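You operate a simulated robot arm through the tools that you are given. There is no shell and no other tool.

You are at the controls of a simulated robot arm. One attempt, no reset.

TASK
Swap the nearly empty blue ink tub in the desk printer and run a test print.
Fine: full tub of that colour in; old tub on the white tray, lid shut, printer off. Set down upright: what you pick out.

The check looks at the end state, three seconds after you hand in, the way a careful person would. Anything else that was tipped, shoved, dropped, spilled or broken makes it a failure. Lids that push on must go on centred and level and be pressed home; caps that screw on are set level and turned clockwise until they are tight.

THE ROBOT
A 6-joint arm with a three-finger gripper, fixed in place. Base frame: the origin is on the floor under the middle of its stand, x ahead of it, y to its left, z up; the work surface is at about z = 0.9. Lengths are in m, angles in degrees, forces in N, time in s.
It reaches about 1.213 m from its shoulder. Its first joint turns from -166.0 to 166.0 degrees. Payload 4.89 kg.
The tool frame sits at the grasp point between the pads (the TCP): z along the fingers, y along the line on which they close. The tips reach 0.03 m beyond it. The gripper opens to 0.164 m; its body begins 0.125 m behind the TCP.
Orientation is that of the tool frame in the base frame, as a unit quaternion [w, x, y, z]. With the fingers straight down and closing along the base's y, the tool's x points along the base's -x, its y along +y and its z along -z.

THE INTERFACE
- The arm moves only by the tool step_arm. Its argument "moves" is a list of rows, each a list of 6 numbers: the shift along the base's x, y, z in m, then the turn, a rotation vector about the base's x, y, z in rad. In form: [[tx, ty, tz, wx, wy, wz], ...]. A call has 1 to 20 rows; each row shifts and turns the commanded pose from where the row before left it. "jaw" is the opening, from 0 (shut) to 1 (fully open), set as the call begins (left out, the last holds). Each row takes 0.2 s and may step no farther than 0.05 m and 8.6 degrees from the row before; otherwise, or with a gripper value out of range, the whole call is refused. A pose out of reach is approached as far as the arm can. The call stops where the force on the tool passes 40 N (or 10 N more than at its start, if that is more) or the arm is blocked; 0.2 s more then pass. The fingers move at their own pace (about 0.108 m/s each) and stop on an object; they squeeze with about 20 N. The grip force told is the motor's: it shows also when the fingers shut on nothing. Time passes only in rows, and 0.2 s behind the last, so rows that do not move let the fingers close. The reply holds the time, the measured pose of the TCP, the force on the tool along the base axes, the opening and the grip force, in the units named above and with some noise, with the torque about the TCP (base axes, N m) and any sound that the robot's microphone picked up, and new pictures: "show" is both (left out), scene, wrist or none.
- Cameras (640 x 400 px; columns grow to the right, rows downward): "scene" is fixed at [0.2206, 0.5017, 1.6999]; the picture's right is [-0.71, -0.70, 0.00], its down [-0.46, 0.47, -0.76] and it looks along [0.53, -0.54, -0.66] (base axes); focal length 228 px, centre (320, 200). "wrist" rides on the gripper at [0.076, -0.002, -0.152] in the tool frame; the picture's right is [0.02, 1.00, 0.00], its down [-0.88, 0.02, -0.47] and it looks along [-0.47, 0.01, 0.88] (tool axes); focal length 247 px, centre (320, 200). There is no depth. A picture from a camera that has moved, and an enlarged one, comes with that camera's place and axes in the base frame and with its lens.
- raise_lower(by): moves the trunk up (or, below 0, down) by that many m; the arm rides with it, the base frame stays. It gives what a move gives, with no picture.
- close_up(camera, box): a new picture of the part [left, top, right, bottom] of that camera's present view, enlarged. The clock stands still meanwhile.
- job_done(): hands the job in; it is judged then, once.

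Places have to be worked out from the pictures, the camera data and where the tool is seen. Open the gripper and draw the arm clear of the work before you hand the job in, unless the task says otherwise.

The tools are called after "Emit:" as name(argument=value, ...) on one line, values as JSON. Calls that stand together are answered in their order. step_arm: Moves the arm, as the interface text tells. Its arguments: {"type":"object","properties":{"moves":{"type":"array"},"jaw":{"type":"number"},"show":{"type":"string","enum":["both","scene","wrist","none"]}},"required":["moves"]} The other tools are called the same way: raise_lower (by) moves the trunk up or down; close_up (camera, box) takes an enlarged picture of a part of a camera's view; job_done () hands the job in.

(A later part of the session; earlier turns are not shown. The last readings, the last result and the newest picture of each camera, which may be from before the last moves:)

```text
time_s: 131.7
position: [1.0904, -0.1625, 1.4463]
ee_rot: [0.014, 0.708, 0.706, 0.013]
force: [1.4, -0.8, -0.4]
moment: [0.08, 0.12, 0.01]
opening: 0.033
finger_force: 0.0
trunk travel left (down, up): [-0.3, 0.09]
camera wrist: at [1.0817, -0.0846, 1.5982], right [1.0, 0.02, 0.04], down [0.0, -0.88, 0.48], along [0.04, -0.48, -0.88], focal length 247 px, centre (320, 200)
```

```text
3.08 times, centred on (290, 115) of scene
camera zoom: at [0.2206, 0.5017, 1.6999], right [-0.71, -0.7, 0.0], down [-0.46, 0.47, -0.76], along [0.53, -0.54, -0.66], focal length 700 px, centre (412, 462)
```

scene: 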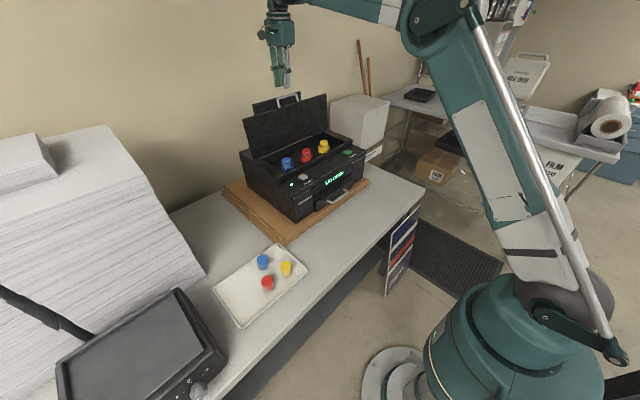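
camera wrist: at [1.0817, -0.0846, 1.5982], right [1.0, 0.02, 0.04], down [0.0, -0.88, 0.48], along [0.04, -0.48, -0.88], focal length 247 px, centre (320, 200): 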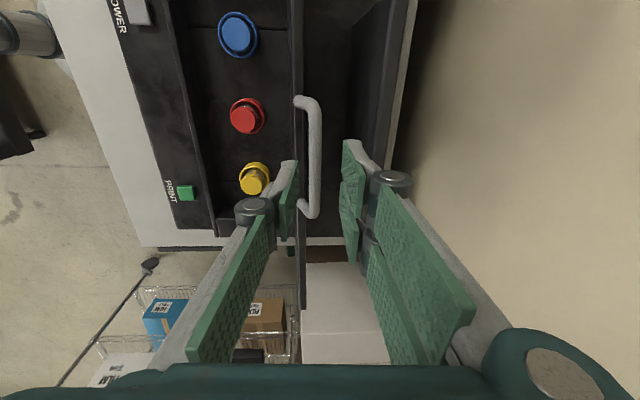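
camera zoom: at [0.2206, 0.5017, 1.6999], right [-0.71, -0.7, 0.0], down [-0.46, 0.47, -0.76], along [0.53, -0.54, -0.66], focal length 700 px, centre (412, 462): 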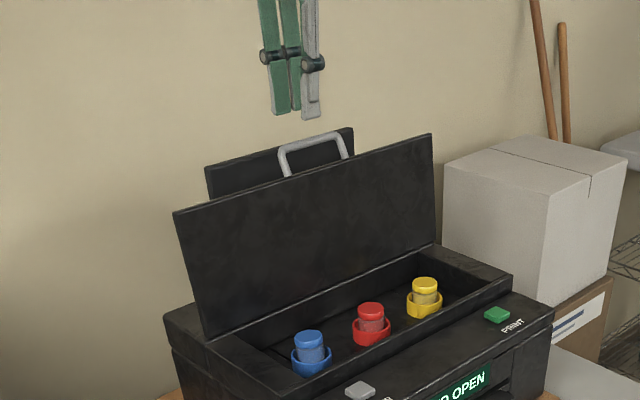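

I'm back above the handle. This overhead view also lets me check the blue tub once more from above.

Emit:
close_up(camera="wrist", box=[205, 5, 275, 65])

Emit:
close_up(camera="wrist", box=[215, 85, 285, 145])

Emit:
close_up(camera="scene", box=[276, 136, 334, 176])

```text
6.67 times, centred on (240, 35) of wrist
camera zoom: at [1.0817, -0.0846, 1.5982], right [1.0, 0.02, 0.04], down [0.0, -0.88, 0.48], along [0.04, -0.48, -0.88], focal length 1646 px, centre (853, 1300)
```

zoom: 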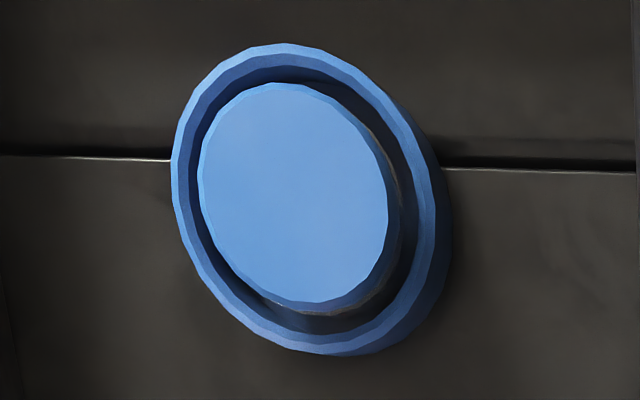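

```text
6.67 times, centred on (250, 115) of wrist
camera zoom: at [1.0817, -0.0846, 1.5982], right [1.0, 0.02, 0.04], down [0.0, -0.88, 0.48], along [0.04, -0.48, -0.88], focal length 1646 px, centre (787, 767)
```

zoom: 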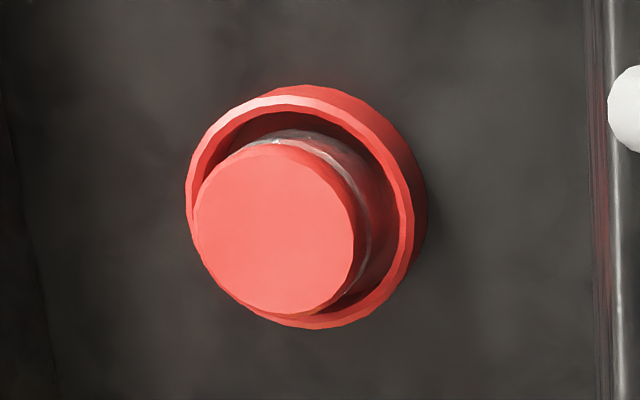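

```text
10.00 times, centred on (305, 156) of scene
camera zoom: at [0.2206, 0.5017, 1.6999], right [-0.71, -0.7, 0.0], down [-0.46, 0.47, -0.76], along [0.53, -0.54, -0.66], focal length 2275 px, centre (470, 640)
```

zoom: 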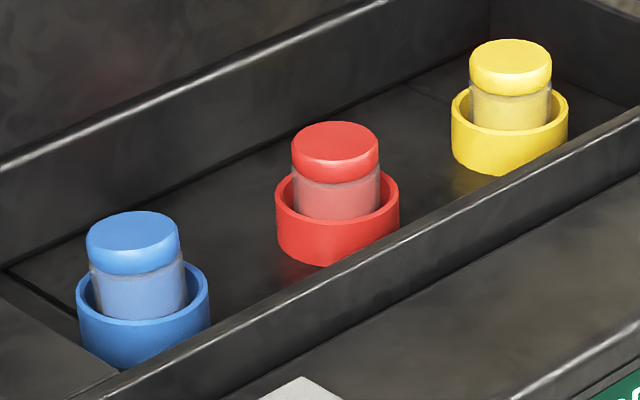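

From above, the cap is still offset about 4 mm in +x and 2 mm in -y over its cup (a 5–6° lean), while red looks straight. I'd rather correct it: with the gripper already yawed (closing along x), I'll move over the blue tub, regrip it centred, press it flat on the cup floor, and release.

Emit:
step_arm(moves=[[-0.0101, 0.0097, 0, 0, 0.0354, 0], [-0.0202, 0.0193, 0, 0, 0, 0], [-0.0303, 0.029, 0, 0, 0, 0], [-0.0303, 0.029, 0, 0, 0, 0], [-0.0202, 0.0193, 0, 0, 0, 0], [-0.0101, 0.0097, 0, 0, 0, 0], [0, 0, -0.03, 0, 0, 0], [0, 0, -0.04, 0, 0, 0], [0, 0, -0.04, 0, 0, 0], [0, 0, -0.03, 0, 0, 0], [0, 0, -0.02, 0, 0, 0]], jaw=0.45)

Emit:
close_up(camera="wrist", box=[270, 90, 370, 200])

Emit:
close_up(camera="scene", box=[240, 90, 340, 180])

```text
time_s: 134.1
position: [0.9659, -0.0469, 1.2845]
ee_rot: [0.001, 0.707, 0.707, 0.0]
force: [0.0, 0.7, 0.1]
moment: [-0.04, -0.02, 0.07]
opening: 0.0737
finger_force: 0.0
trunk travel left (down, up): [-0.3, 0.09]
camera wrist: at [0.9634, 0.0323, 1.4375], right [1.0, 0.02, 0.0], down [0.02, -0.88, 0.48], along [0.01, -0.48, -0.88], focal length 247 px, centre (320, 200)
```

scene: 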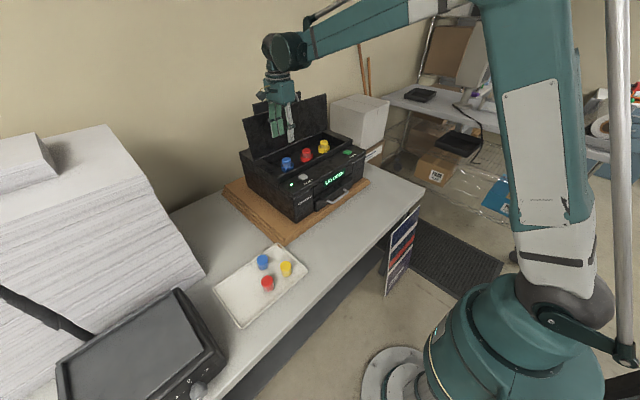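
wrist: 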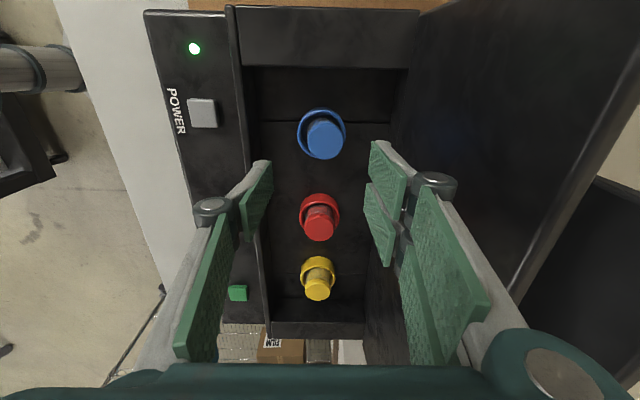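

```text
3.64 times, centred on (320, 145) of wrist
camera zoom: at [0.9634, 0.0323, 1.4375], right [1.0, 0.02, 0.0], down [0.02, -0.88, 0.48], along [0.01, -0.48, -0.88], focal length 898 px, centre (320, 400)
```

zoom: 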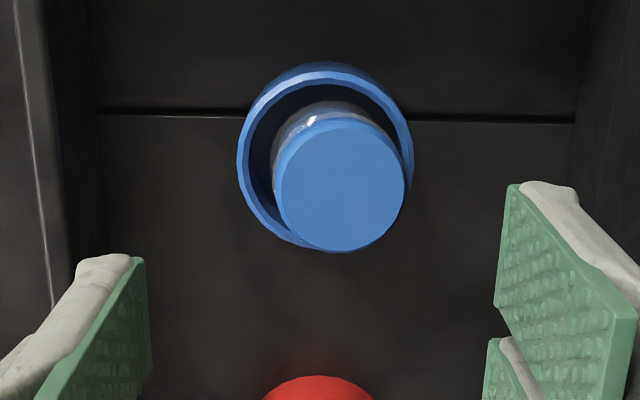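

```text
4.44 times, centred on (290, 135) of scene
camera zoom: at [0.2206, 0.5017, 1.6999], right [-0.71, -0.7, 0.0], down [-0.46, 0.47, -0.76], along [0.53, -0.54, -0.66], focal length 1011 px, centre (453, 489)
```

zoom: 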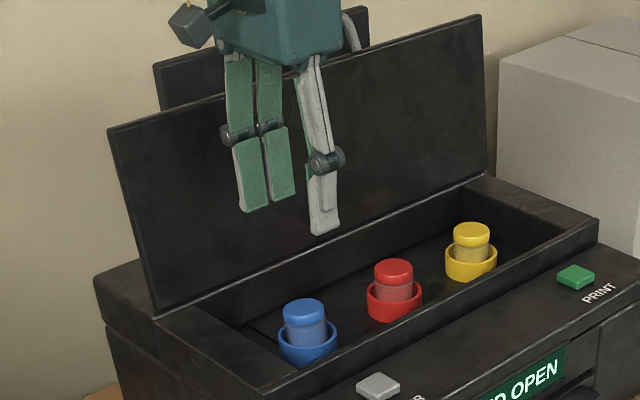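

From this side the lean is clear: base centred, cap about 5 mm toward +x. I centre over the cup (+2.3 mm x, -0.9 mm y) and descend to grip height, jaw closing along x this time so it straightens exactly this lean.

Emit:
step_arm(moves=[[0.0023, -0.0009, -0.02, 0, 0, 0], [0, 0, -0.025, 0, 0, 0], [0, 0, -0.025, 0, 0, 0], [0, 0, -0.025, 0, 0, 0], [0, 0, -0.018, 0, 0, 0], [0, 0, -0.0115, 0, 0, 0]], show="wrist")

Emit:
close_up(camera="wrist", box=[270, 110, 370, 220])

Emit:
close_up(camera="scene", box=[240, 100, 340, 180])

```text
time_s: 135.5
position: [0.9702, -0.0455, 1.161]
ee_rot: [0.002, 0.707, 0.707, 0.0]
force: [0.6, -0.5, 0.2]
moment: [-0.03, -0.02, 0.05]
opening: 0.0742
finger_force: 0.0
trunk travel left (down, up): [-0.3, 0.09]
camera wrist: at [0.9675, 0.0317, 1.3137], right [1.0, 0.02, 0.0], down [0.02, -0.88, 0.48], along [0.01, -0.48, -0.88], focal length 247 px, centre (320, 200)
```

wrist: 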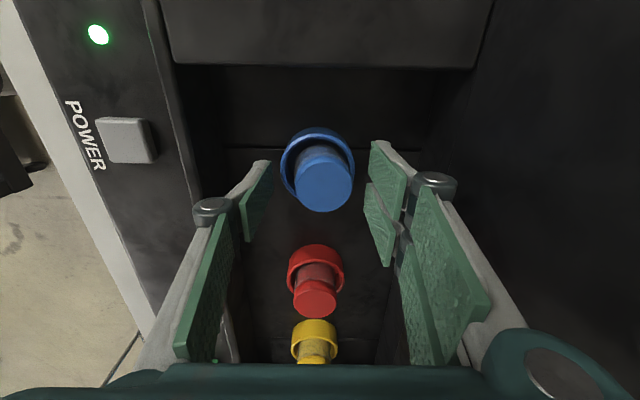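

```text
3.64 times, centred on (320, 165) of wrist
camera zoom: at [0.9675, 0.0317, 1.3137], right [1.0, 0.02, 0.0], down [0.02, -0.88, 0.48], along [0.01, -0.48, -0.88], focal length 898 px, centre (320, 327)
```

zoom: 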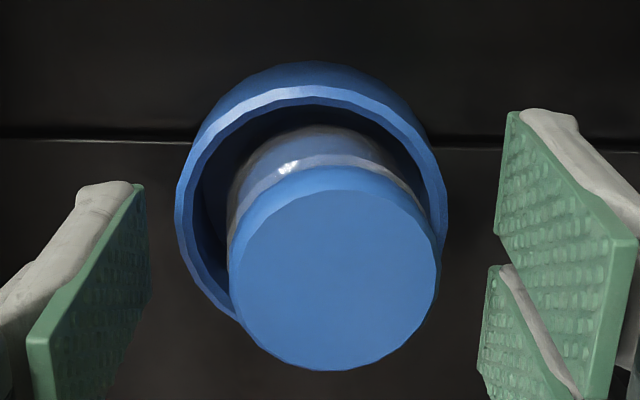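

```text
5.00 times, centred on (290, 140) of scene
camera zoom: at [0.2206, 0.5017, 1.6999], right [-0.71, -0.7, 0.0], down [-0.46, 0.47, -0.76], along [0.53, -0.54, -0.66], focal length 1138 px, centre (470, 500)
```

zoom: 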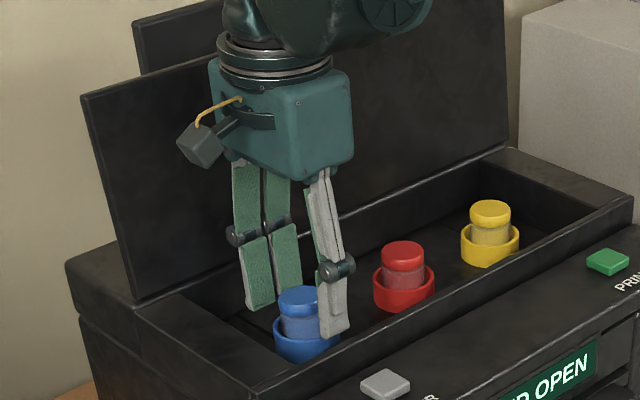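

The cap is 2.5 mm to +x of the tool axis and the cup 2.5 mm to -x, so I shift -2 mm in x, then close to straighten.

Emit:
step_arm(moves=[[-0.002, 0, 0, 0, 0, 0], [0, 0, 0, 0, 0, 0]], show="none")

Emit:
step_arm(moves=[[0, 0, 0, 0, 0, 0], [0, 0, 0, 0, 0, 0], [0, 0, 0, 0, 0, 0], [0, 0, 0, 0, 0, 0]], jaw=0, show="none")

Emit:
close_up(camera="wrist", box=[270, 110, 370, 220])

Emit:
close_up(camera="scene", box=[274, 142, 304, 174])

```text
time_s: 136.1
position: [0.9679, -0.0451, 1.162]
ee_rot: [0.001, 0.707, 0.708, 0.0]
force: [-0.4, 0.5, -0.5]
moment: [-0.02, -0.02, -0.04]
opening: 0.0738
finger_force: 0.0
trunk travel left (down, up): [-0.3, 0.09]
```

```text
time_s: 137.1
position: [0.9677, -0.0459, 1.1606]
ee_rot: [0.002, 0.706, 0.708, 0.001]
force: [-0.1, 0.4, -0.3]
moment: [0.03, -0.01, -0.02]
opening: 0.0429
finger_force: 19.8
trunk travel left (down, up): [-0.3, 0.09]
```

```text
3.64 times, centred on (320, 165) of wrist
camera zoom: at [0.9651, 0.0315, 1.3142], right [1.0, 0.02, 0.0], down [0.02, -0.88, 0.48], along [0.01, -0.48, -0.88], focal length 898 px, centre (320, 327)
```

zoom: 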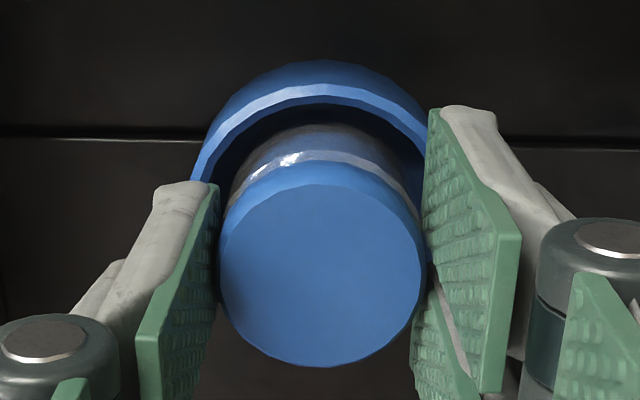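

```text
12.50 times, centred on (289, 158) of scene
camera zoom: at [0.2206, 0.5017, 1.6999], right [-0.71, -0.7, 0.0], down [-0.46, 0.47, -0.76], along [0.53, -0.54, -0.66], focal length 2844 px, centre (708, 725)
```

zoom: 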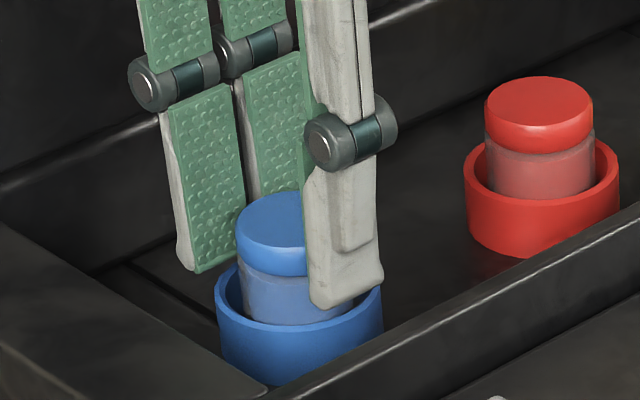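

Straightened in x. I now press down gently in 1 mm steps to seat it flat on the cup floor.

Emit:
step_arm(moves=[[0, 0, -0.001, 0, 0, 0], [0, 0, 0, 0, 0, 0]], show="none")

Emit:
step_arm(moves=[[0, 0, -0.001, 0, 0, 0], [0, 0, 0, 0, 0, 0]], show="none")

Emit:
step_arm(moves=[[0, 0, -0.001, 0, 0, 0], [0, 0, 0, 0, 0, 0]], show="none")

Emit:
step_arm(moves=[[0, 0, -0.001, 0, 0, 0], [0, 0, 0, 0, 0, 0]], show="none")

Emit:
close_up(camera="wrist", box=[270, 110, 370, 220])

Emit:
close_up(camera="scene", box=[274, 142, 304, 174])

```text
time_s: 137.7
position: [0.9671, -0.0462, 1.1623]
ee_rot: [0.001, 0.707, 0.707, 0.001]
force: [4.3, 1.9, 12.8]
moment: [0.09, -0.27, -0.01]
opening: 0.0428
finger_force: 20.2
trunk travel left (down, up): [-0.3, 0.09]
```

```text
time_s: 138.3
position: [0.9676, -0.0465, 1.1613]
ee_rot: [0.002, 0.707, 0.708, 0.0]
force: [0.5, 1.0, 19.1]
moment: [0.12, -0.04, 0.0]
opening: 0.0429
finger_force: 20.0
trunk travel left (down, up): [-0.3, 0.09]
```

```text
time_s: 138.9
position: [0.9676, -0.0466, 1.1592]
ee_rot: [0.002, 0.707, 0.707, 0.0]
force: [-1.0, 0.3, 17.7]
moment: [0.0, -0.01, -0.03]
opening: 0.0427
finger_force: 19.6
trunk travel left (down, up): [-0.3, 0.09]
```

```text
time_s: 139.5
position: [0.9673, -0.0466, 1.159]
ee_rot: [0.002, 0.707, 0.707, 0.0]
force: [0.4, -1.1, 17.7]
moment: [-0.03, -0.05, 0.06]
opening: 0.0426
finger_force: 19.8
trunk travel left (down, up): [-0.3, 0.09]
```

```text
3.64 times, centred on (320, 165) of wrist
camera zoom: at [0.9647, 0.0313, 1.3109], right [1.0, 0.02, 0.0], down [0.02, -0.88, 0.48], along [0.01, -0.48, -0.88], focal length 898 px, centre (320, 327)
```

zoom: 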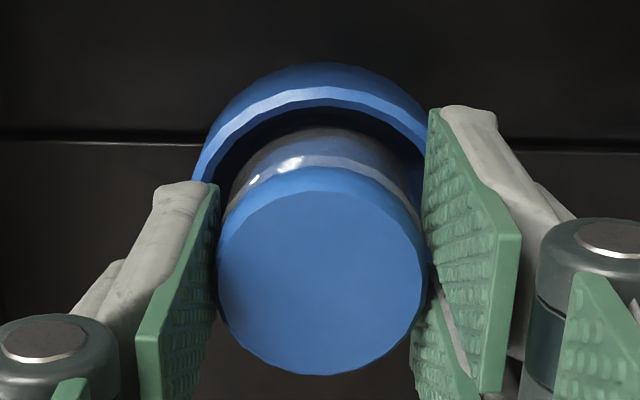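

```text
12.50 times, centred on (289, 158) of scene
camera zoom: at [0.2206, 0.5017, 1.6999], right [-0.71, -0.7, 0.0], down [-0.46, 0.47, -0.76], along [0.53, -0.54, -0.66], focal length 2844 px, centre (708, 725)
```

zoom: 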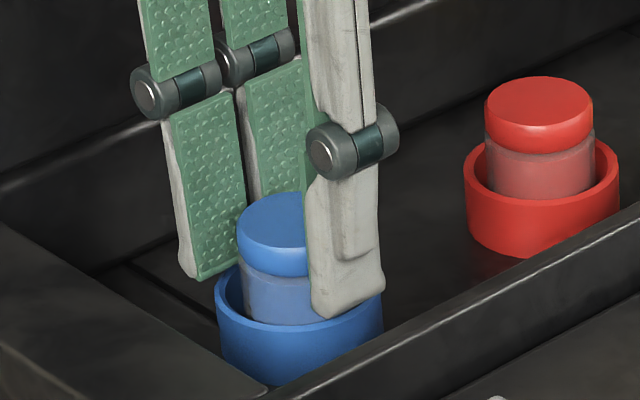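

The tub carries 18 N with the pads sliding down its cap, and the moments went to zero, so it is flat on the floor. I back off to zero force and open slightly.

Emit:
step_arm(moves=[[0, 0, 0.001, 0, 0, 0], [0, 0, 0.001, 0, 0, 0], [0, 0, 0, 0, 0, 0]], show="none")

Emit:
step_arm(moves=[[0, 0, 0, 0, 0, 0], [0, 0, 0, 0, 0, 0], [0, 0, 0, 0, 0, 0]], jaw=0.3, show="none")

Emit:
close_up(camera="wrist", box=[270, 110, 370, 220])

Emit:
close_up(camera="scene", box=[274, 142, 304, 174])

```text
time_s: 140.3
position: [0.9687, -0.0456, 1.1599]
ee_rot: [0.001, 0.707, 0.707, 0.0]
force: [-0.6, 0.0, 0.2]
moment: [-0.02, -0.01, 0.01]
opening: 0.0426
finger_force: 19.9
trunk travel left (down, up): [-0.3, 0.09]
```

```text
time_s: 141.1
position: [0.9683, -0.0461, 1.1602]
ee_rot: [0.003, 0.708, 0.707, 0.0]
force: [0.4, 0.7, 0.7]
moment: [0.0, 0.02, 0.04]
opening: 0.049
finger_force: 0.0
trunk travel left (down, up): [-0.3, 0.09]
```

```text
3.64 times, centred on (320, 165) of wrist
camera zoom: at [0.9655, 0.0313, 1.3121], right [1.0, 0.02, 0.0], down [0.02, -0.88, 0.48], along [0.01, -0.48, -0.88], focal length 898 px, centre (320, 327)
```

zoom: 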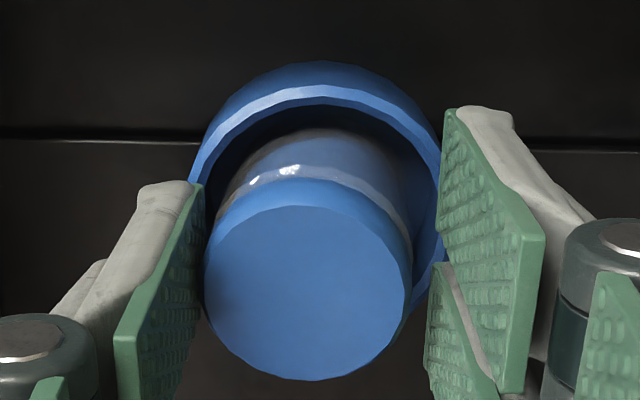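

```text
12.50 times, centred on (289, 158) of scene
camera zoom: at [0.2206, 0.5017, 1.6999], right [-0.71, -0.7, 0.0], down [-0.46, 0.47, -0.76], along [0.53, -0.54, -0.66], focal length 2844 px, centre (708, 725)
```

zoom: 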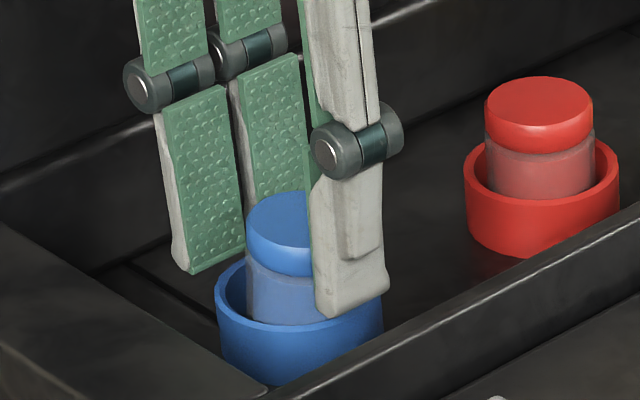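

On opening in one step the tub gets kicked toward the thumb. I'll regrip and open in tiny increments instead, so the pads cage it and cannot kick it.

Emit:
step_arm(moves=[[0, 0, 0, 0, 0, 0], [0, 0, 0, 0, 0, 0], [0, 0, 0, 0, 0, 0]], jaw=0, show="none")

Emit:
step_arm(moves=[[0, 0, -0.001, 0, 0, 0], [0, 0, -0.001, 0, 0, 0], [0, 0, 0, 0, 0, 0], [0, 0, 0.001, 0, 0, 0], [0, 0, 0.0005, 0, 0, 0], [0, 0, 0, 0, 0, 0]], show="none")

Emit:
step_arm(moves=[[0, 0, 0, 0, 0, 0], [0, 0, 0, 0, 0, 0]], jaw=0.262, show="none")

Emit:
close_up(camera="wrist", box=[270, 110, 370, 220])

```text
time_s: 141.9
position: [0.9679, -0.0457, 1.1587]
ee_rot: [0.002, 0.707, 0.707, 0.0]
force: [0.1, -0.4, -0.3]
moment: [0.0, 0.0, -0.02]
opening: 0.043
finger_force: 20.2
trunk travel left (down, up): [-0.3, 0.09]
```

```text
time_s: 143.3
position: [0.9681, -0.0464, 1.1594]
ee_rot: [0.002, 0.707, 0.708, -0.001]
force: [0.6, 0.0, -0.1]
moment: [0.03, -0.02, 0.0]
opening: 0.0425
finger_force: 19.5
trunk travel left (down, up): [-0.3, 0.09]
```

```text
time_s: 143.9
position: [0.9681, -0.0479, 1.1606]
ee_rot: [0.002, 0.708, 0.707, 0.0]
force: [-0.1, 0.6, -0.6]
moment: [0.03, 0.01, 0.02]
opening: 0.0436
finger_force: 0.8
trunk travel left (down, up): [-0.3, 0.09]
```

```text
3.64 times, centred on (320, 165) of wrist
camera zoom: at [0.9653, 0.031, 1.3118], right [1.0, 0.02, 0.0], down [0.02, -0.88, 0.48], along [0.01, -0.48, -0.88], focal length 898 px, centre (320, 327)
```

zoom: 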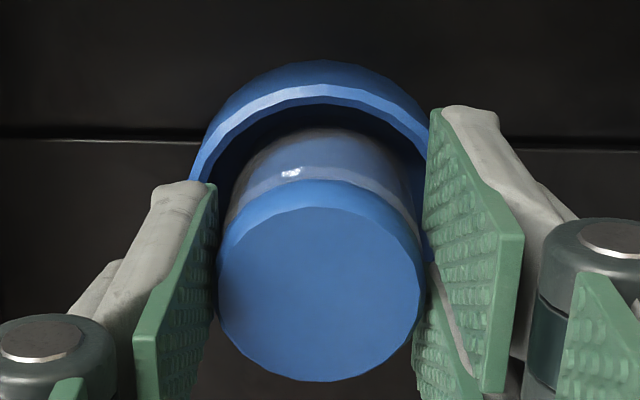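

Grip just released (0.8 N). I continue with further tiny openings.

Emit:
step_arm(moves=[[0, 0, 0, 0, 0, 0], [0, 0, 0, 0, 0, 0]], jaw=0.266, show="none")

Emit:
step_arm(moves=[[0, 0, 0, 0, 0, 0], [0, 0, 0, 0, 0, 0]], jaw=0.271, show="none")

Emit:
close_up(camera="wrist", box=[270, 110, 370, 220])

Emit:
step_arm(moves=[[0, 0, 0, 0, 0, 0], [0, 0, 0, 0, 0, 0]], jaw=0.277, show="none")

Emit:
close_up(camera="wrist", box=[270, 110, 370, 220])

Emit:
close_up(camera="scene", box=[274, 142, 304, 174])

```text
time_s: 144.5
position: [0.9683, -0.0464, 1.1589]
ee_rot: [0.001, 0.707, 0.707, 0.0]
force: [-0.1, 0.1, -0.2]
moment: [0.04, -0.02, -0.01]
opening: 0.0434
finger_force: 0.5
trunk travel left (down, up): [-0.3, 0.09]
```

```text
time_s: 145.1
position: [0.9675, -0.0473, 1.1596]
ee_rot: [0.001, 0.707, 0.707, -0.001]
force: [-0.9, -0.4, 0.3]
moment: [0.02, -0.01, 0.02]
opening: 0.0442
finger_force: 0.1
trunk travel left (down, up): [-0.3, 0.09]
```

```text
3.64 times, centred on (320, 165) of wrist
camera zoom: at [0.9653, 0.031, 1.3118], right [1.0, 0.02, 0.0], down [0.02, -0.88, 0.48], along [0.01, -0.48, -0.88], focal length 898 px, centre (320, 327)
```

zoom: 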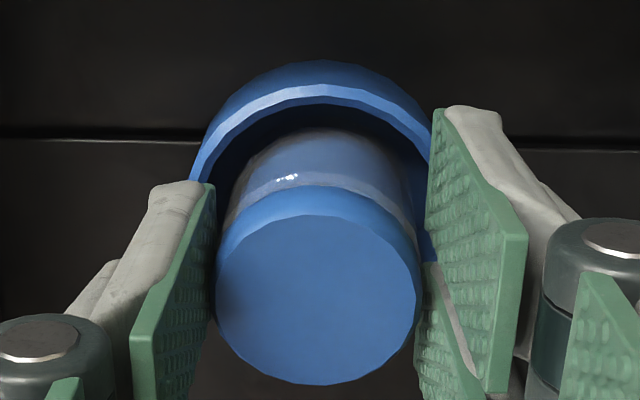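

```text
time_s: 145.7
position: [0.9675, -0.0473, 1.1597]
ee_rot: [0.001, 0.708, 0.707, 0.0]
force: [0.0, 0.1, 0.5]
moment: [0.01, 0.03, 0.01]
opening: 0.0456
finger_force: 0.1
trunk travel left (down, up): [-0.3, 0.09]
```

```text
3.64 times, centred on (320, 165) of wrist
camera zoom: at [0.9653, 0.031, 1.3118], right [1.0, 0.02, 0.0], down [0.02, -0.88, 0.48], along [0.01, -0.48, -0.88], focal length 898 px, centre (320, 327)
```

zoom: 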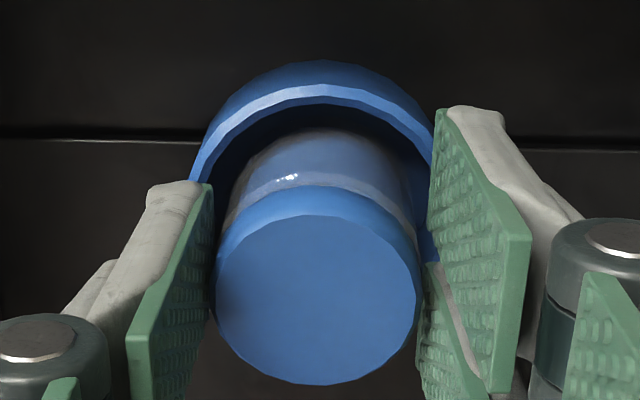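

```text
12.50 times, centred on (289, 158) of scene
camera zoom: at [0.2206, 0.5017, 1.6999], right [-0.71, -0.7, 0.0], down [-0.46, 0.47, -0.76], along [0.53, -0.54, -0.66], focal length 2844 px, centre (708, 725)
```

zoom: 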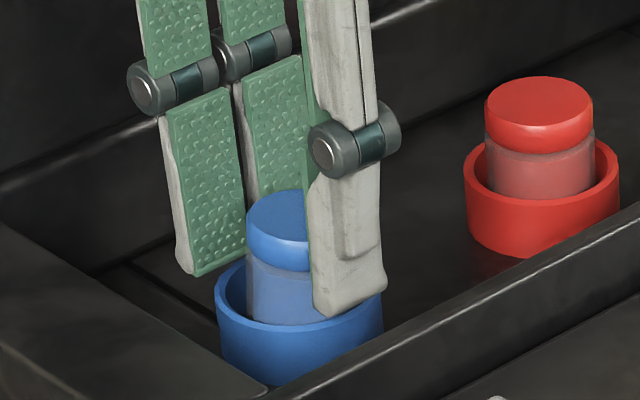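

Even with a careful release the tub tips a few degrees when free; its base stays centred in the cup. I'll check how the printer itself reacts: I open fully, rise, and go close the lid, then read the display.

Emit:
step_arm(moves=[[0, 0, 0, 0, 0, 0], [0, 0, 0, 0, 0, 0], [0, 0, 0.005, 0, 0, 0], [0, 0, 0.015, 0, 0, 0], [0, 0, 0.03, 0, 0, 0], [0, 0, 0.03, 0, 0, 0], [0, 0, 0.04, 0, 0, 0]], jaw=0.45, show="wrist")

Emit:
close_up(camera="wrist", box=[270, 90, 370, 200])

Emit:
close_up(camera="scene", box=[274, 142, 314, 176])

```text
time_s: 147.3
position: [0.9676, -0.0475, 1.2784]
ee_rot: [0.001, 0.707, 0.707, -0.001]
force: [0.9, -0.4, -0.5]
moment: [0.01, 0.14, 0.04]
opening: 0.0739
finger_force: 0.0
trunk travel left (down, up): [-0.3, 0.09]
camera wrist: at [0.9656, 0.0302, 1.4317], right [1.0, 0.02, 0.0], down [0.02, -0.88, 0.48], along [0.01, -0.48, -0.88], focal length 247 px, centre (320, 200)
```

wrist: 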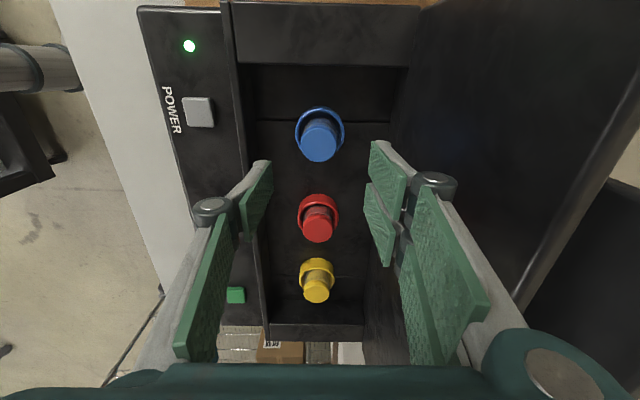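

```text
3.64 times, centred on (320, 145) of wrist
camera zoom: at [0.9656, 0.0302, 1.4317], right [1.0, 0.02, 0.0], down [0.02, -0.88, 0.48], along [0.01, -0.48, -0.88], focal length 898 px, centre (320, 400)
```

zoom: 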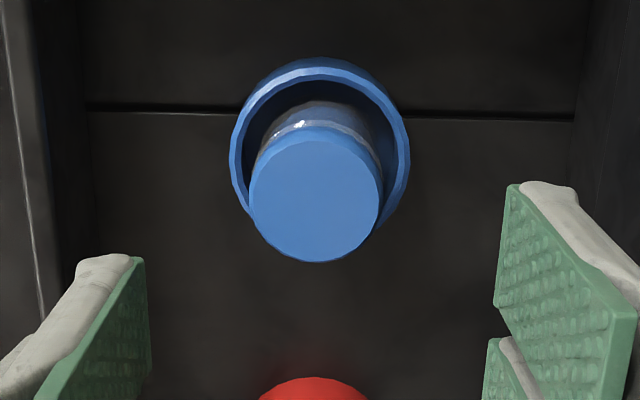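

```text
11.76 times, centred on (294, 159) of scene
camera zoom: at [0.2206, 0.5017, 1.6999], right [-0.71, -0.7, 0.0], down [-0.46, 0.47, -0.76], along [0.53, -0.54, -0.66], focal length 2676 px, centre (626, 682)
```

zoom: 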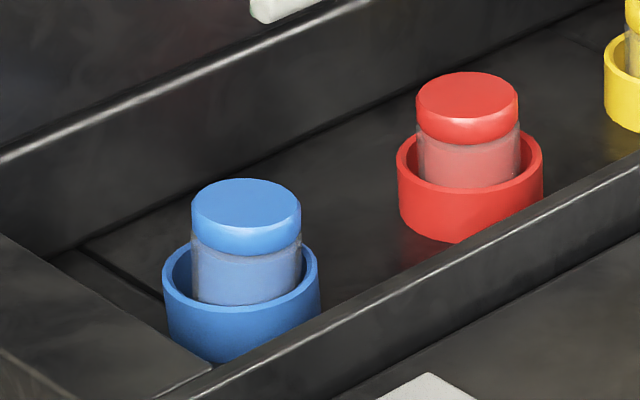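

The base is centred and the cap leans about 5° toward -y; from the scene it looks nearly upright. I go back above the handle with the jaw narrowed.

Emit:
step_arm(moves=[[0, 0, 0.0418, 0, 0, 0], [0, 0, 0.0418, 0, 0, 0], [0, 0, 0.0418, 0, 0, 0], [0, 0, 0.0419, 0, 0, 0], [0.0201, -0.0191, 0, 0, 0, 0], [0.0301, -0.0286, 0, 0, 0, 0], [0.0301, -0.0286, 0, 0, 0, 0], [0.025, -0.0238, 0, 0, 0, 0], [0.015, -0.0144, 0, 0, -0.0354, 0], [0, 0, 0, 0, 0, 0]], jaw=0.2)

Emit:
close_up(camera="wrist", box=[190, 80, 430, 240])

```text
time_s: 149.5
position: [1.0887, -0.1601, 1.4451]
ee_rot: [0.015, 0.707, 0.707, 0.013]
force: [0.5, -1.0, -0.1]
moment: [0.07, 0.01, 0.0]
opening: 0.0325
finger_force: 0.0
trunk travel left (down, up): [-0.3, 0.09]
camera wrist: at [1.0815, -0.0825, 1.5981], right [1.0, 0.02, 0.04], down [0.0, -0.88, 0.48], along [0.04, -0.48, -0.88], focal length 247 px, centre (320, 200)
```

scene: 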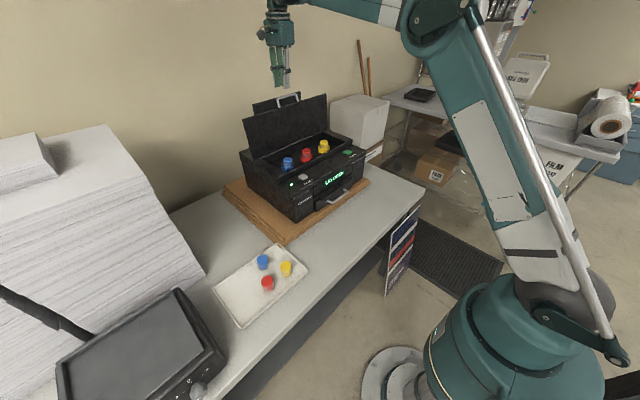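
wrist: 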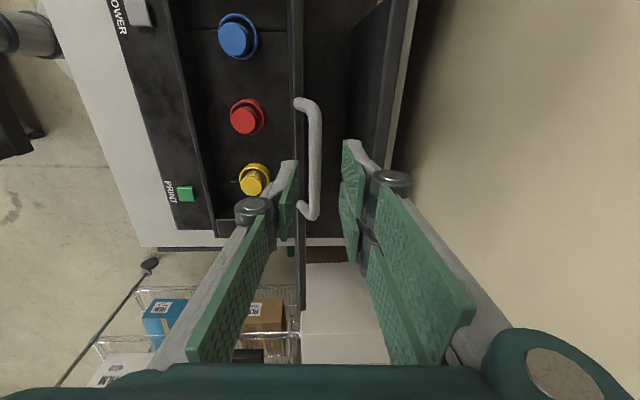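

```text
2.50 times, centred on (310, 160) of wrist
camera zoom: at [1.0815, -0.0825, 1.5981], right [1.0, 0.02, 0.04], down [0.0, -0.88, 0.48], along [0.04, -0.48, -0.88], focal length 617 px, centre (345, 300)
```

zoom: 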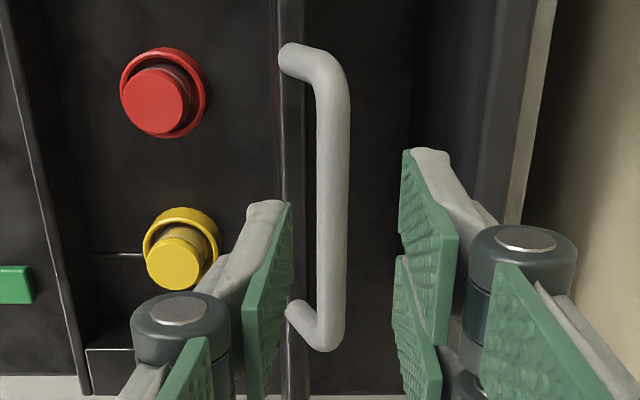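

The bar is between the pads' paths, about 4 mm off-centre. I shift -3 mm in x and descend 5.8 cm onto the handle.

Emit:
step_arm(moves=[[-0.003, 0, -0.018, 0, 0, 0], [0, 0, -0.02, 0, 0, 0], [0, 0, -0.02, 0, 0, 0]])

Emit:
close_up(camera="wrist", box=[230, 80, 410, 240])

Emit:
close_up(camera="scene", box=[250, 60, 330, 130])

```text
time_s: 150.3
position: [1.0859, -0.1597, 1.3889]
ee_rot: [0.014, 0.707, 0.707, 0.013]
force: [-0.8, -0.4, 0.2]
moment: [-0.01, 0.0, 0.01]
opening: 0.0327
finger_force: 0.0
trunk travel left (down, up): [-0.3, 0.09]
camera wrist: at [1.0785, -0.0816, 1.5403], right [1.0, 0.02, 0.04], down [0.0, -0.88, 0.48], along [0.04, -0.48, -0.88], focal length 247 px, centre (320, 200)
```

scene: 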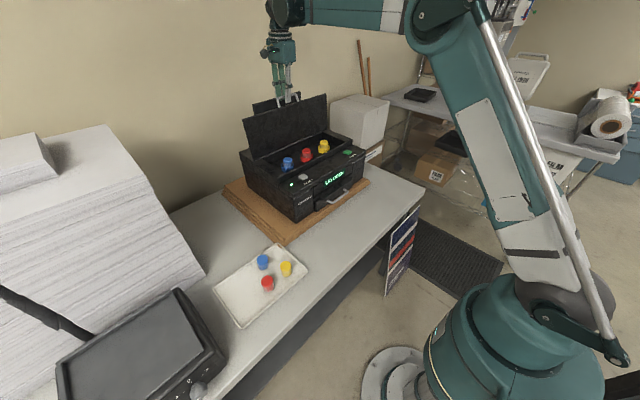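
wrist: 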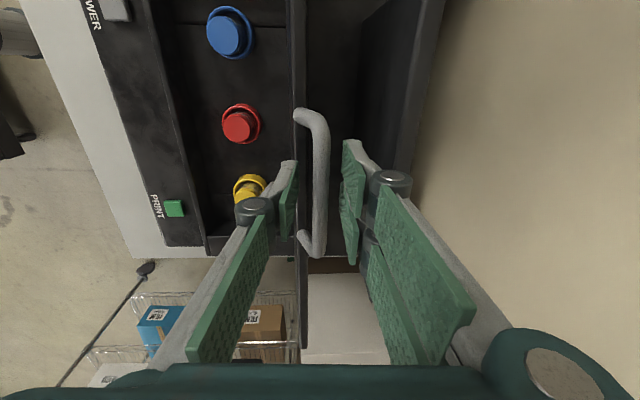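

```text
2.50 times, centred on (320, 160) of wrist
camera zoom: at [1.0785, -0.0816, 1.5403], right [1.0, 0.02, 0.04], down [0.0, -0.88, 0.48], along [0.04, -0.48, -0.88], focal length 617 px, centre (320, 300)
```

zoom: 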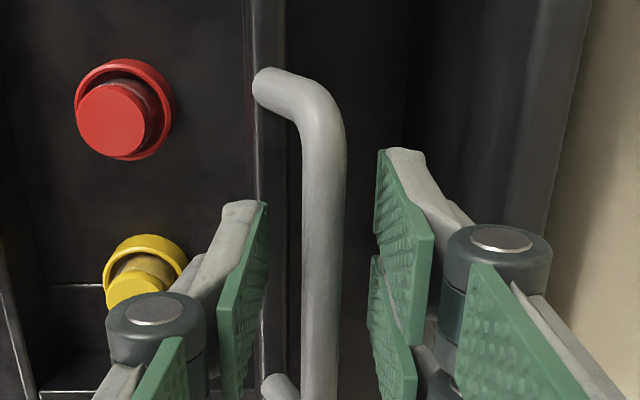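

```text
5.71 times, centred on (290, 95) of scene
camera zoom: at [0.2206, 0.5017, 1.6999], right [-0.71, -0.7, 0.0], down [-0.46, 0.47, -0.76], along [0.53, -0.54, -0.66], focal length 1300 px, centre (491, 800)
```

zoom: 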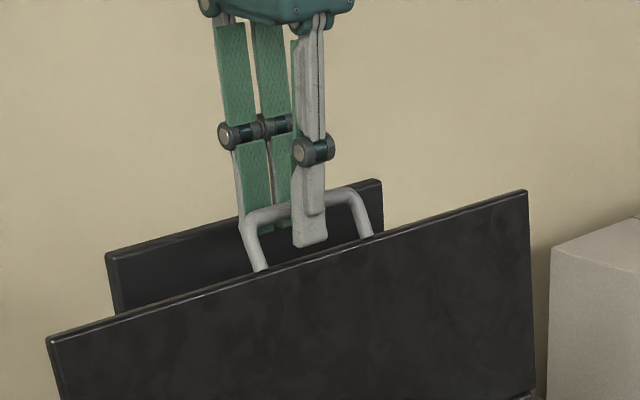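

The bar is centred between the pads. I close on it.

Emit:
step_arm(moves=[[0, 0, 0, 0, 0, 0], [0, 0, 0, 0, 0, 0], [0, 0, 0, 0, 0, 0]], jaw=0, show="none")

```text
time_s: 151.1
position: [1.0867, -0.1592, 1.3871]
ee_rot: [0.014, 0.707, 0.707, 0.013]
force: [0.2, 0.8, -0.8]
moment: [0.05, 0.02, -0.76]
opening: 0.0109
finger_force: 44.6
trunk travel left (down, up): [-0.3, 0.09]
```

Handle gripped. I now lead the lid down along the same arc in reverse, starting with two steps to check forces.

Emit:
step_arm(moves=[[-0.0236, 0, 0.0007, 0, -0.0718, 0], [-0.0223, 0, -0.0004, 0, -0.0642, 0]], show="scene")

```text
time_s: 151.7
position: [1.0399, -0.1595, 1.3899]
ee_rot: [0.063, 0.704, 0.705, 0.06]
force: [-0.1, 7.3, 8.0]
moment: [0.69, 0.26, -0.53]
opening: 0.0109
finger_force: 44.4
trunk travel left (down, up): [-0.3, 0.09]
```

scene: 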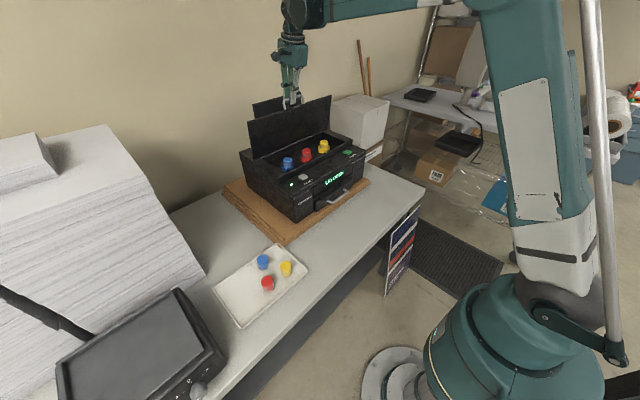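

The lid follows with small forces. I continue four steps.

Emit:
step_arm(moves=[[-0.0221, 0, -0.0025, 0, -0.0642, 0], [-0.0217, 0, -0.0048, 0, -0.0642, 0], [-0.0212, 0, -0.007, 0, -0.0642, 0], [-0.0202, 0, -0.0092, 0, -0.0642, 0]], show="scene")

```text
time_s: 152.7
position: [0.9544, -0.1602, 1.3646]
ee_rot: [0.153, 0.691, 0.691, 0.15]
force: [-6.7, 16.0, 10.2]
moment: [0.74, 0.11, -0.11]
opening: 0.0105
finger_force: 44.8
trunk travel left (down, up): [-0.3, 0.09]
```

scene: 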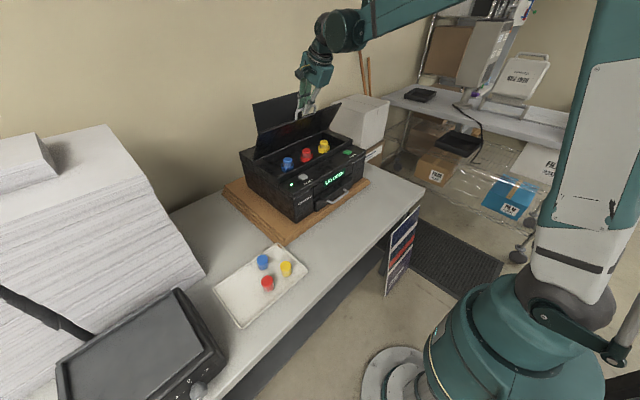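

Forces are moderate (16 N sideways, 12 N radial). I trim y by +1 mm and the radius by +1 mm and continue.

Emit:
step_arm(moves=[[-0.0199, 0.0008, -0.0101, 0, -0.0642, 0], [-0.0181, 0.0004, -0.0129, 0, -0.0642, 0], [-0.0167, 0, -0.0146, 0, -0.0642, 0], [-0.0153, 0, -0.0162, 0, -0.0642, 0]], show="scene")

```text
time_s: 153.7
position: [0.8851, -0.1594, 1.311]
ee_rot: [0.24, 0.666, 0.666, 0.237]
force: [4.3, 2.3, -6.2]
moment: [0.35, 0.1, -0.04]
opening: 0.0107
finger_force: 45.4
trunk travel left (down, up): [-0.3, 0.09]
```

scene: 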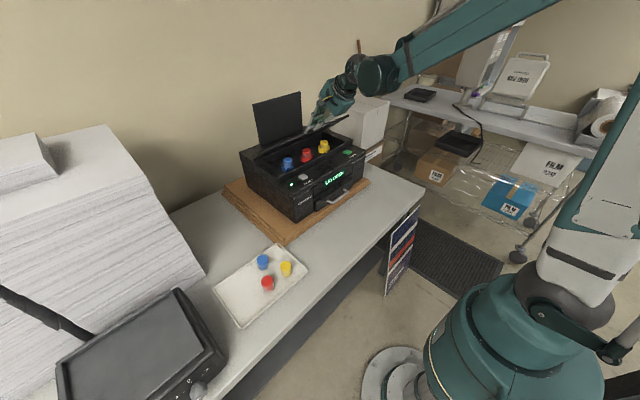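

Forces are low again; the lid is at about 40°. I continue down.

Emit:
step_arm(moves=[[-0.0136, 0, -0.0177, 0, -0.0642, 0], [-0.0118, 0, -0.0188, 0, -0.0642, 0], [-0.0098, 0, -0.02, 0, -0.0642, 0]], show="scene")

Emit:
close_up(camera="scene", box=[240, 90, 390, 200])

```text
time_s: 154.5
position: [0.8491, -0.1592, 1.2561]
ee_rot: [0.302, 0.64, 0.64, 0.3]
force: [3.5, -1.6, -2.8]
moment: [0.1, 0.05, 0.16]
opening: 0.011
finger_force: 45.1
trunk travel left (down, up): [-0.3, 0.09]
```

scene: 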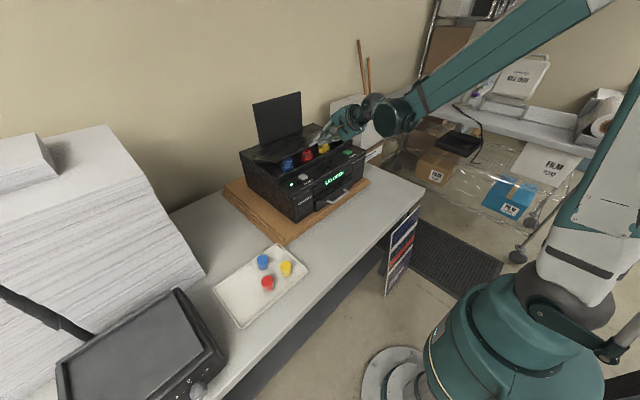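

```text
3.64 times, centred on (315, 145) of scene
camera zoom: at [0.2206, 0.5017, 1.6999], right [-0.71, -0.7, 0.0], down [-0.46, 0.47, -0.76], along [0.53, -0.54, -0.66], focal length 827 px, centre (338, 400)
```

zoom: 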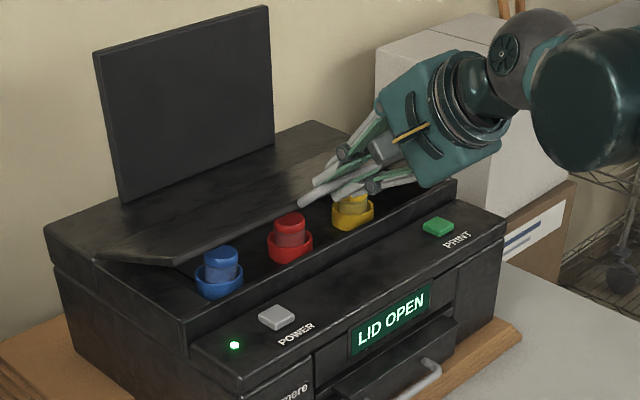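

Lid at about 23°, all smooth. I lower it the rest of the way carefully, watching for any resistance from the tub.

Emit:
step_arm(moves=[[-0.0077, 0, -0.0208, 0, -0.0642, 0], [-0.0058, 0, -0.0215, 0, -0.0642, 0]], show="none")

Emit:
close_up(camera="scene", box=[240, 100, 390, 200])

Emit:
step_arm(moves=[[-0.0018, 0, -0.011, 0, -0.032, 0], [-0.0017, 0, -0.0109, 0, -0.032, 0]], show="none")

Emit:
close_up(camera="scene", box=[240, 100, 390, 200])

```text
time_s: 155.1
position: [0.8349, -0.1596, 1.2141]
ee_rot: [0.343, 0.619, 0.619, 0.341]
force: [-3.4, -2.6, -0.5]
moment: [0.09, 0.02, 0.32]
opening: 0.0106
finger_force: 45.4
trunk travel left (down, up): [-0.3, 0.09]
```

```text
4.00 times, centred on (315, 150) of scene
camera zoom: at [0.2206, 0.5017, 1.6999], right [-0.71, -0.7, 0.0], down [-0.46, 0.47, -0.76], along [0.53, -0.54, -0.66], focal length 910 px, centre (340, 400)
```

zoom: 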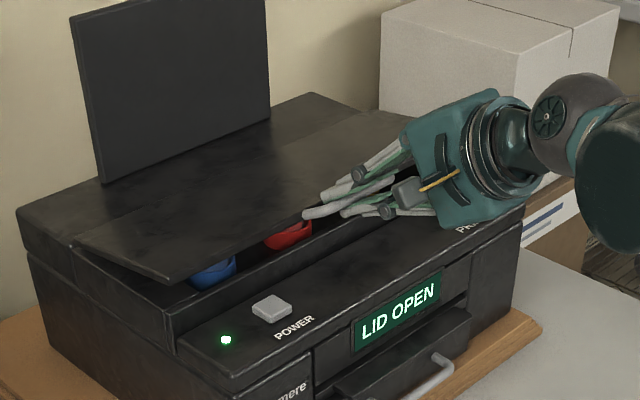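

```text
time_s: 155.7
position: [0.8317, -0.1585, 1.1921]
ee_rot: [0.362, 0.608, 0.608, 0.361]
force: [-8.0, 0.0, -0.4]
moment: [0.15, 0.1, 0.46]
opening: 0.0105
finger_force: 45.5
trunk travel left (down, up): [-0.3, 0.09]
```

```text
4.00 times, centred on (315, 150) of scene
camera zoom: at [0.2206, 0.5017, 1.6999], right [-0.71, -0.7, 0.0], down [-0.46, 0.47, -0.76], along [0.53, -0.54, -0.66], focal length 910 px, centre (340, 400)
```

zoom: 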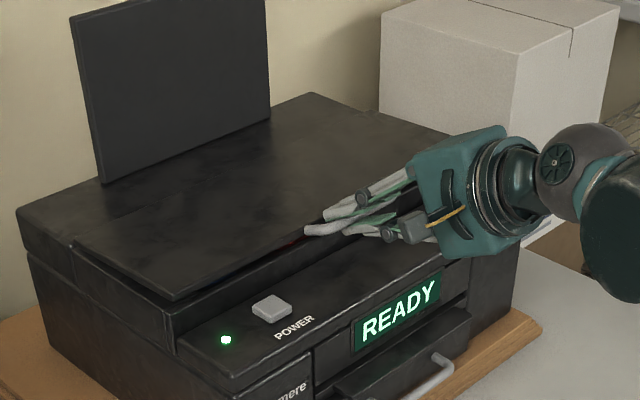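

The display switched to "READY", so the printer accepts the new tub. I lower the last centimetre until the lid is fully shut.

Emit:
step_arm(moves=[[-0.0006, 0, -0.0055, 0, -0.016, 0], [-0.0004, 0, -0.0055, 0, -0.016, 0]], show="none")

Emit:
step_arm(moves=[[0, 0, -0.002, 0, 0, 0], [0, 0, 0, 0, 0, 0]], show="none")

Emit:
close_up(camera="scene", box=[240, 100, 390, 200])

```text
time_s: 156.3
position: [0.8316, -0.1604, 1.1801]
ee_rot: [0.372, 0.603, 0.601, 0.37]
force: [-8.6, 0.2, -1.8]
moment: [-0.13, 0.11, 0.14]
opening: 0.0107
finger_force: 44.9
trunk travel left (down, up): [-0.3, 0.09]
```

```text
time_s: 156.9
position: [0.8309, -0.1601, 1.18]
ee_rot: [0.373, 0.603, 0.601, 0.37]
force: [-10.4, -1.5, 15.0]
moment: [-0.17, -0.14, 0.03]
opening: 0.0109
finger_force: 45.0
trunk travel left (down, up): [-0.3, 0.09]
```

```text
4.00 times, centred on (315, 150) of scene
camera zoom: at [0.2206, 0.5017, 1.6999], right [-0.71, -0.7, 0.0], down [-0.46, 0.47, -0.76], along [0.53, -0.54, -0.66], focal length 910 px, centre (340, 400)
```

zoom: 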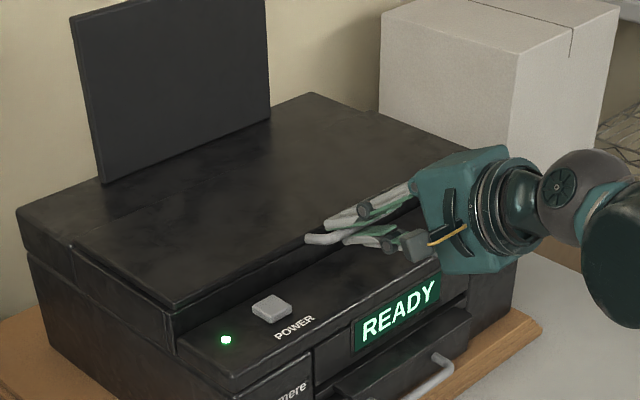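

The lid is fully shut (15 N reaction at the stop). I release the handle and back straight out along the tool axis.

Emit:
step_arm(moves=[[0, 0, 0.0015, 0, 0, 0], [0, 0, 0, 0, 0, 0], [0, 0, 0, 0, 0, 0]], jaw=0.2, show="none")

Emit:
step_arm(moves=[[-0.0089, 0, 0.0045, 0, 0, 0], [-0.0178, 0, 0.009, 0, 0, 0], [-0.0267, 0, 0.0136, 0, 0, 0], [-0.0267, 0, 0.0136, 0, 0, 0], [-0.0267, 0, 0.0136, 0, 0, 0]])

Emit:
close_up(camera="scene", box=[230, 90, 400, 220])

```text
time_s: 157.7
position: [0.8302, -0.16, 1.179]
ee_rot: [0.372, 0.602, 0.602, 0.37]
force: [-0.8, 0.3, 0.7]
moment: [0.01, -0.04, 0.03]
opening: 0.033
finger_force: 0.1
trunk travel left (down, up): [-0.3, 0.09]
```

```text
time_s: 158.9
position: [0.7244, -0.1576, 1.2331]
ee_rot: [0.371, 0.602, 0.602, 0.37]
force: [1.3, -0.8, -0.3]
moment: [-0.01, 0.04, 0.07]
opening: 0.0324
finger_force: 0.0
trunk travel left (down, up): [-0.3, 0.09]
camera wrist: at [0.5877, -0.0811, 1.3], right [0.45, 0.02, 0.89], down [-0.42, -0.88, 0.23], along [0.79, -0.48, -0.39], focal length 247 px, centre (320, 200)
```

scene: 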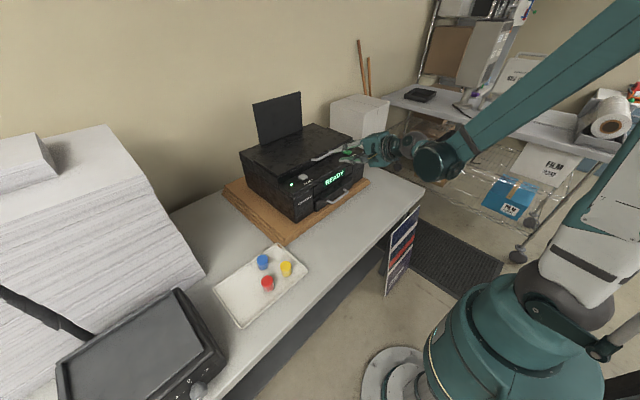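
wrist: 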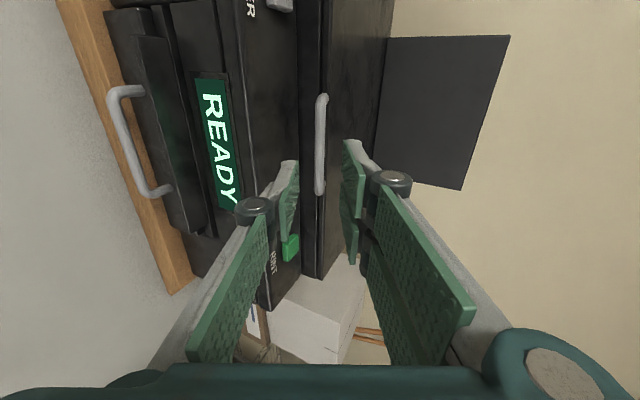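

```text
3.08 times, centred on (315, 155) of scene
camera zoom: at [0.2206, 0.5017, 1.6999], right [-0.71, -0.7, 0.0], down [-0.46, 0.47, -0.76], along [0.53, -0.54, -0.66], focal length 700 px, centre (335, 338)
```

zoom: 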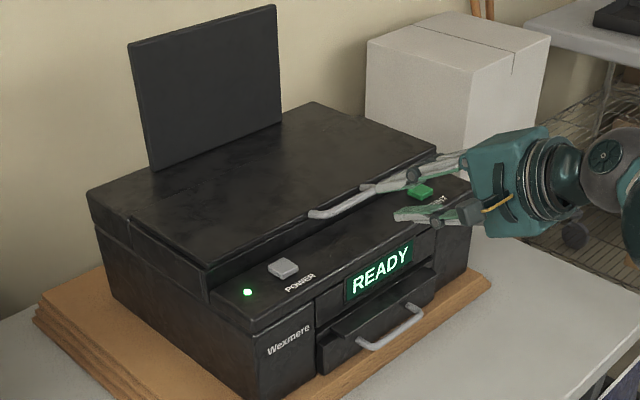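

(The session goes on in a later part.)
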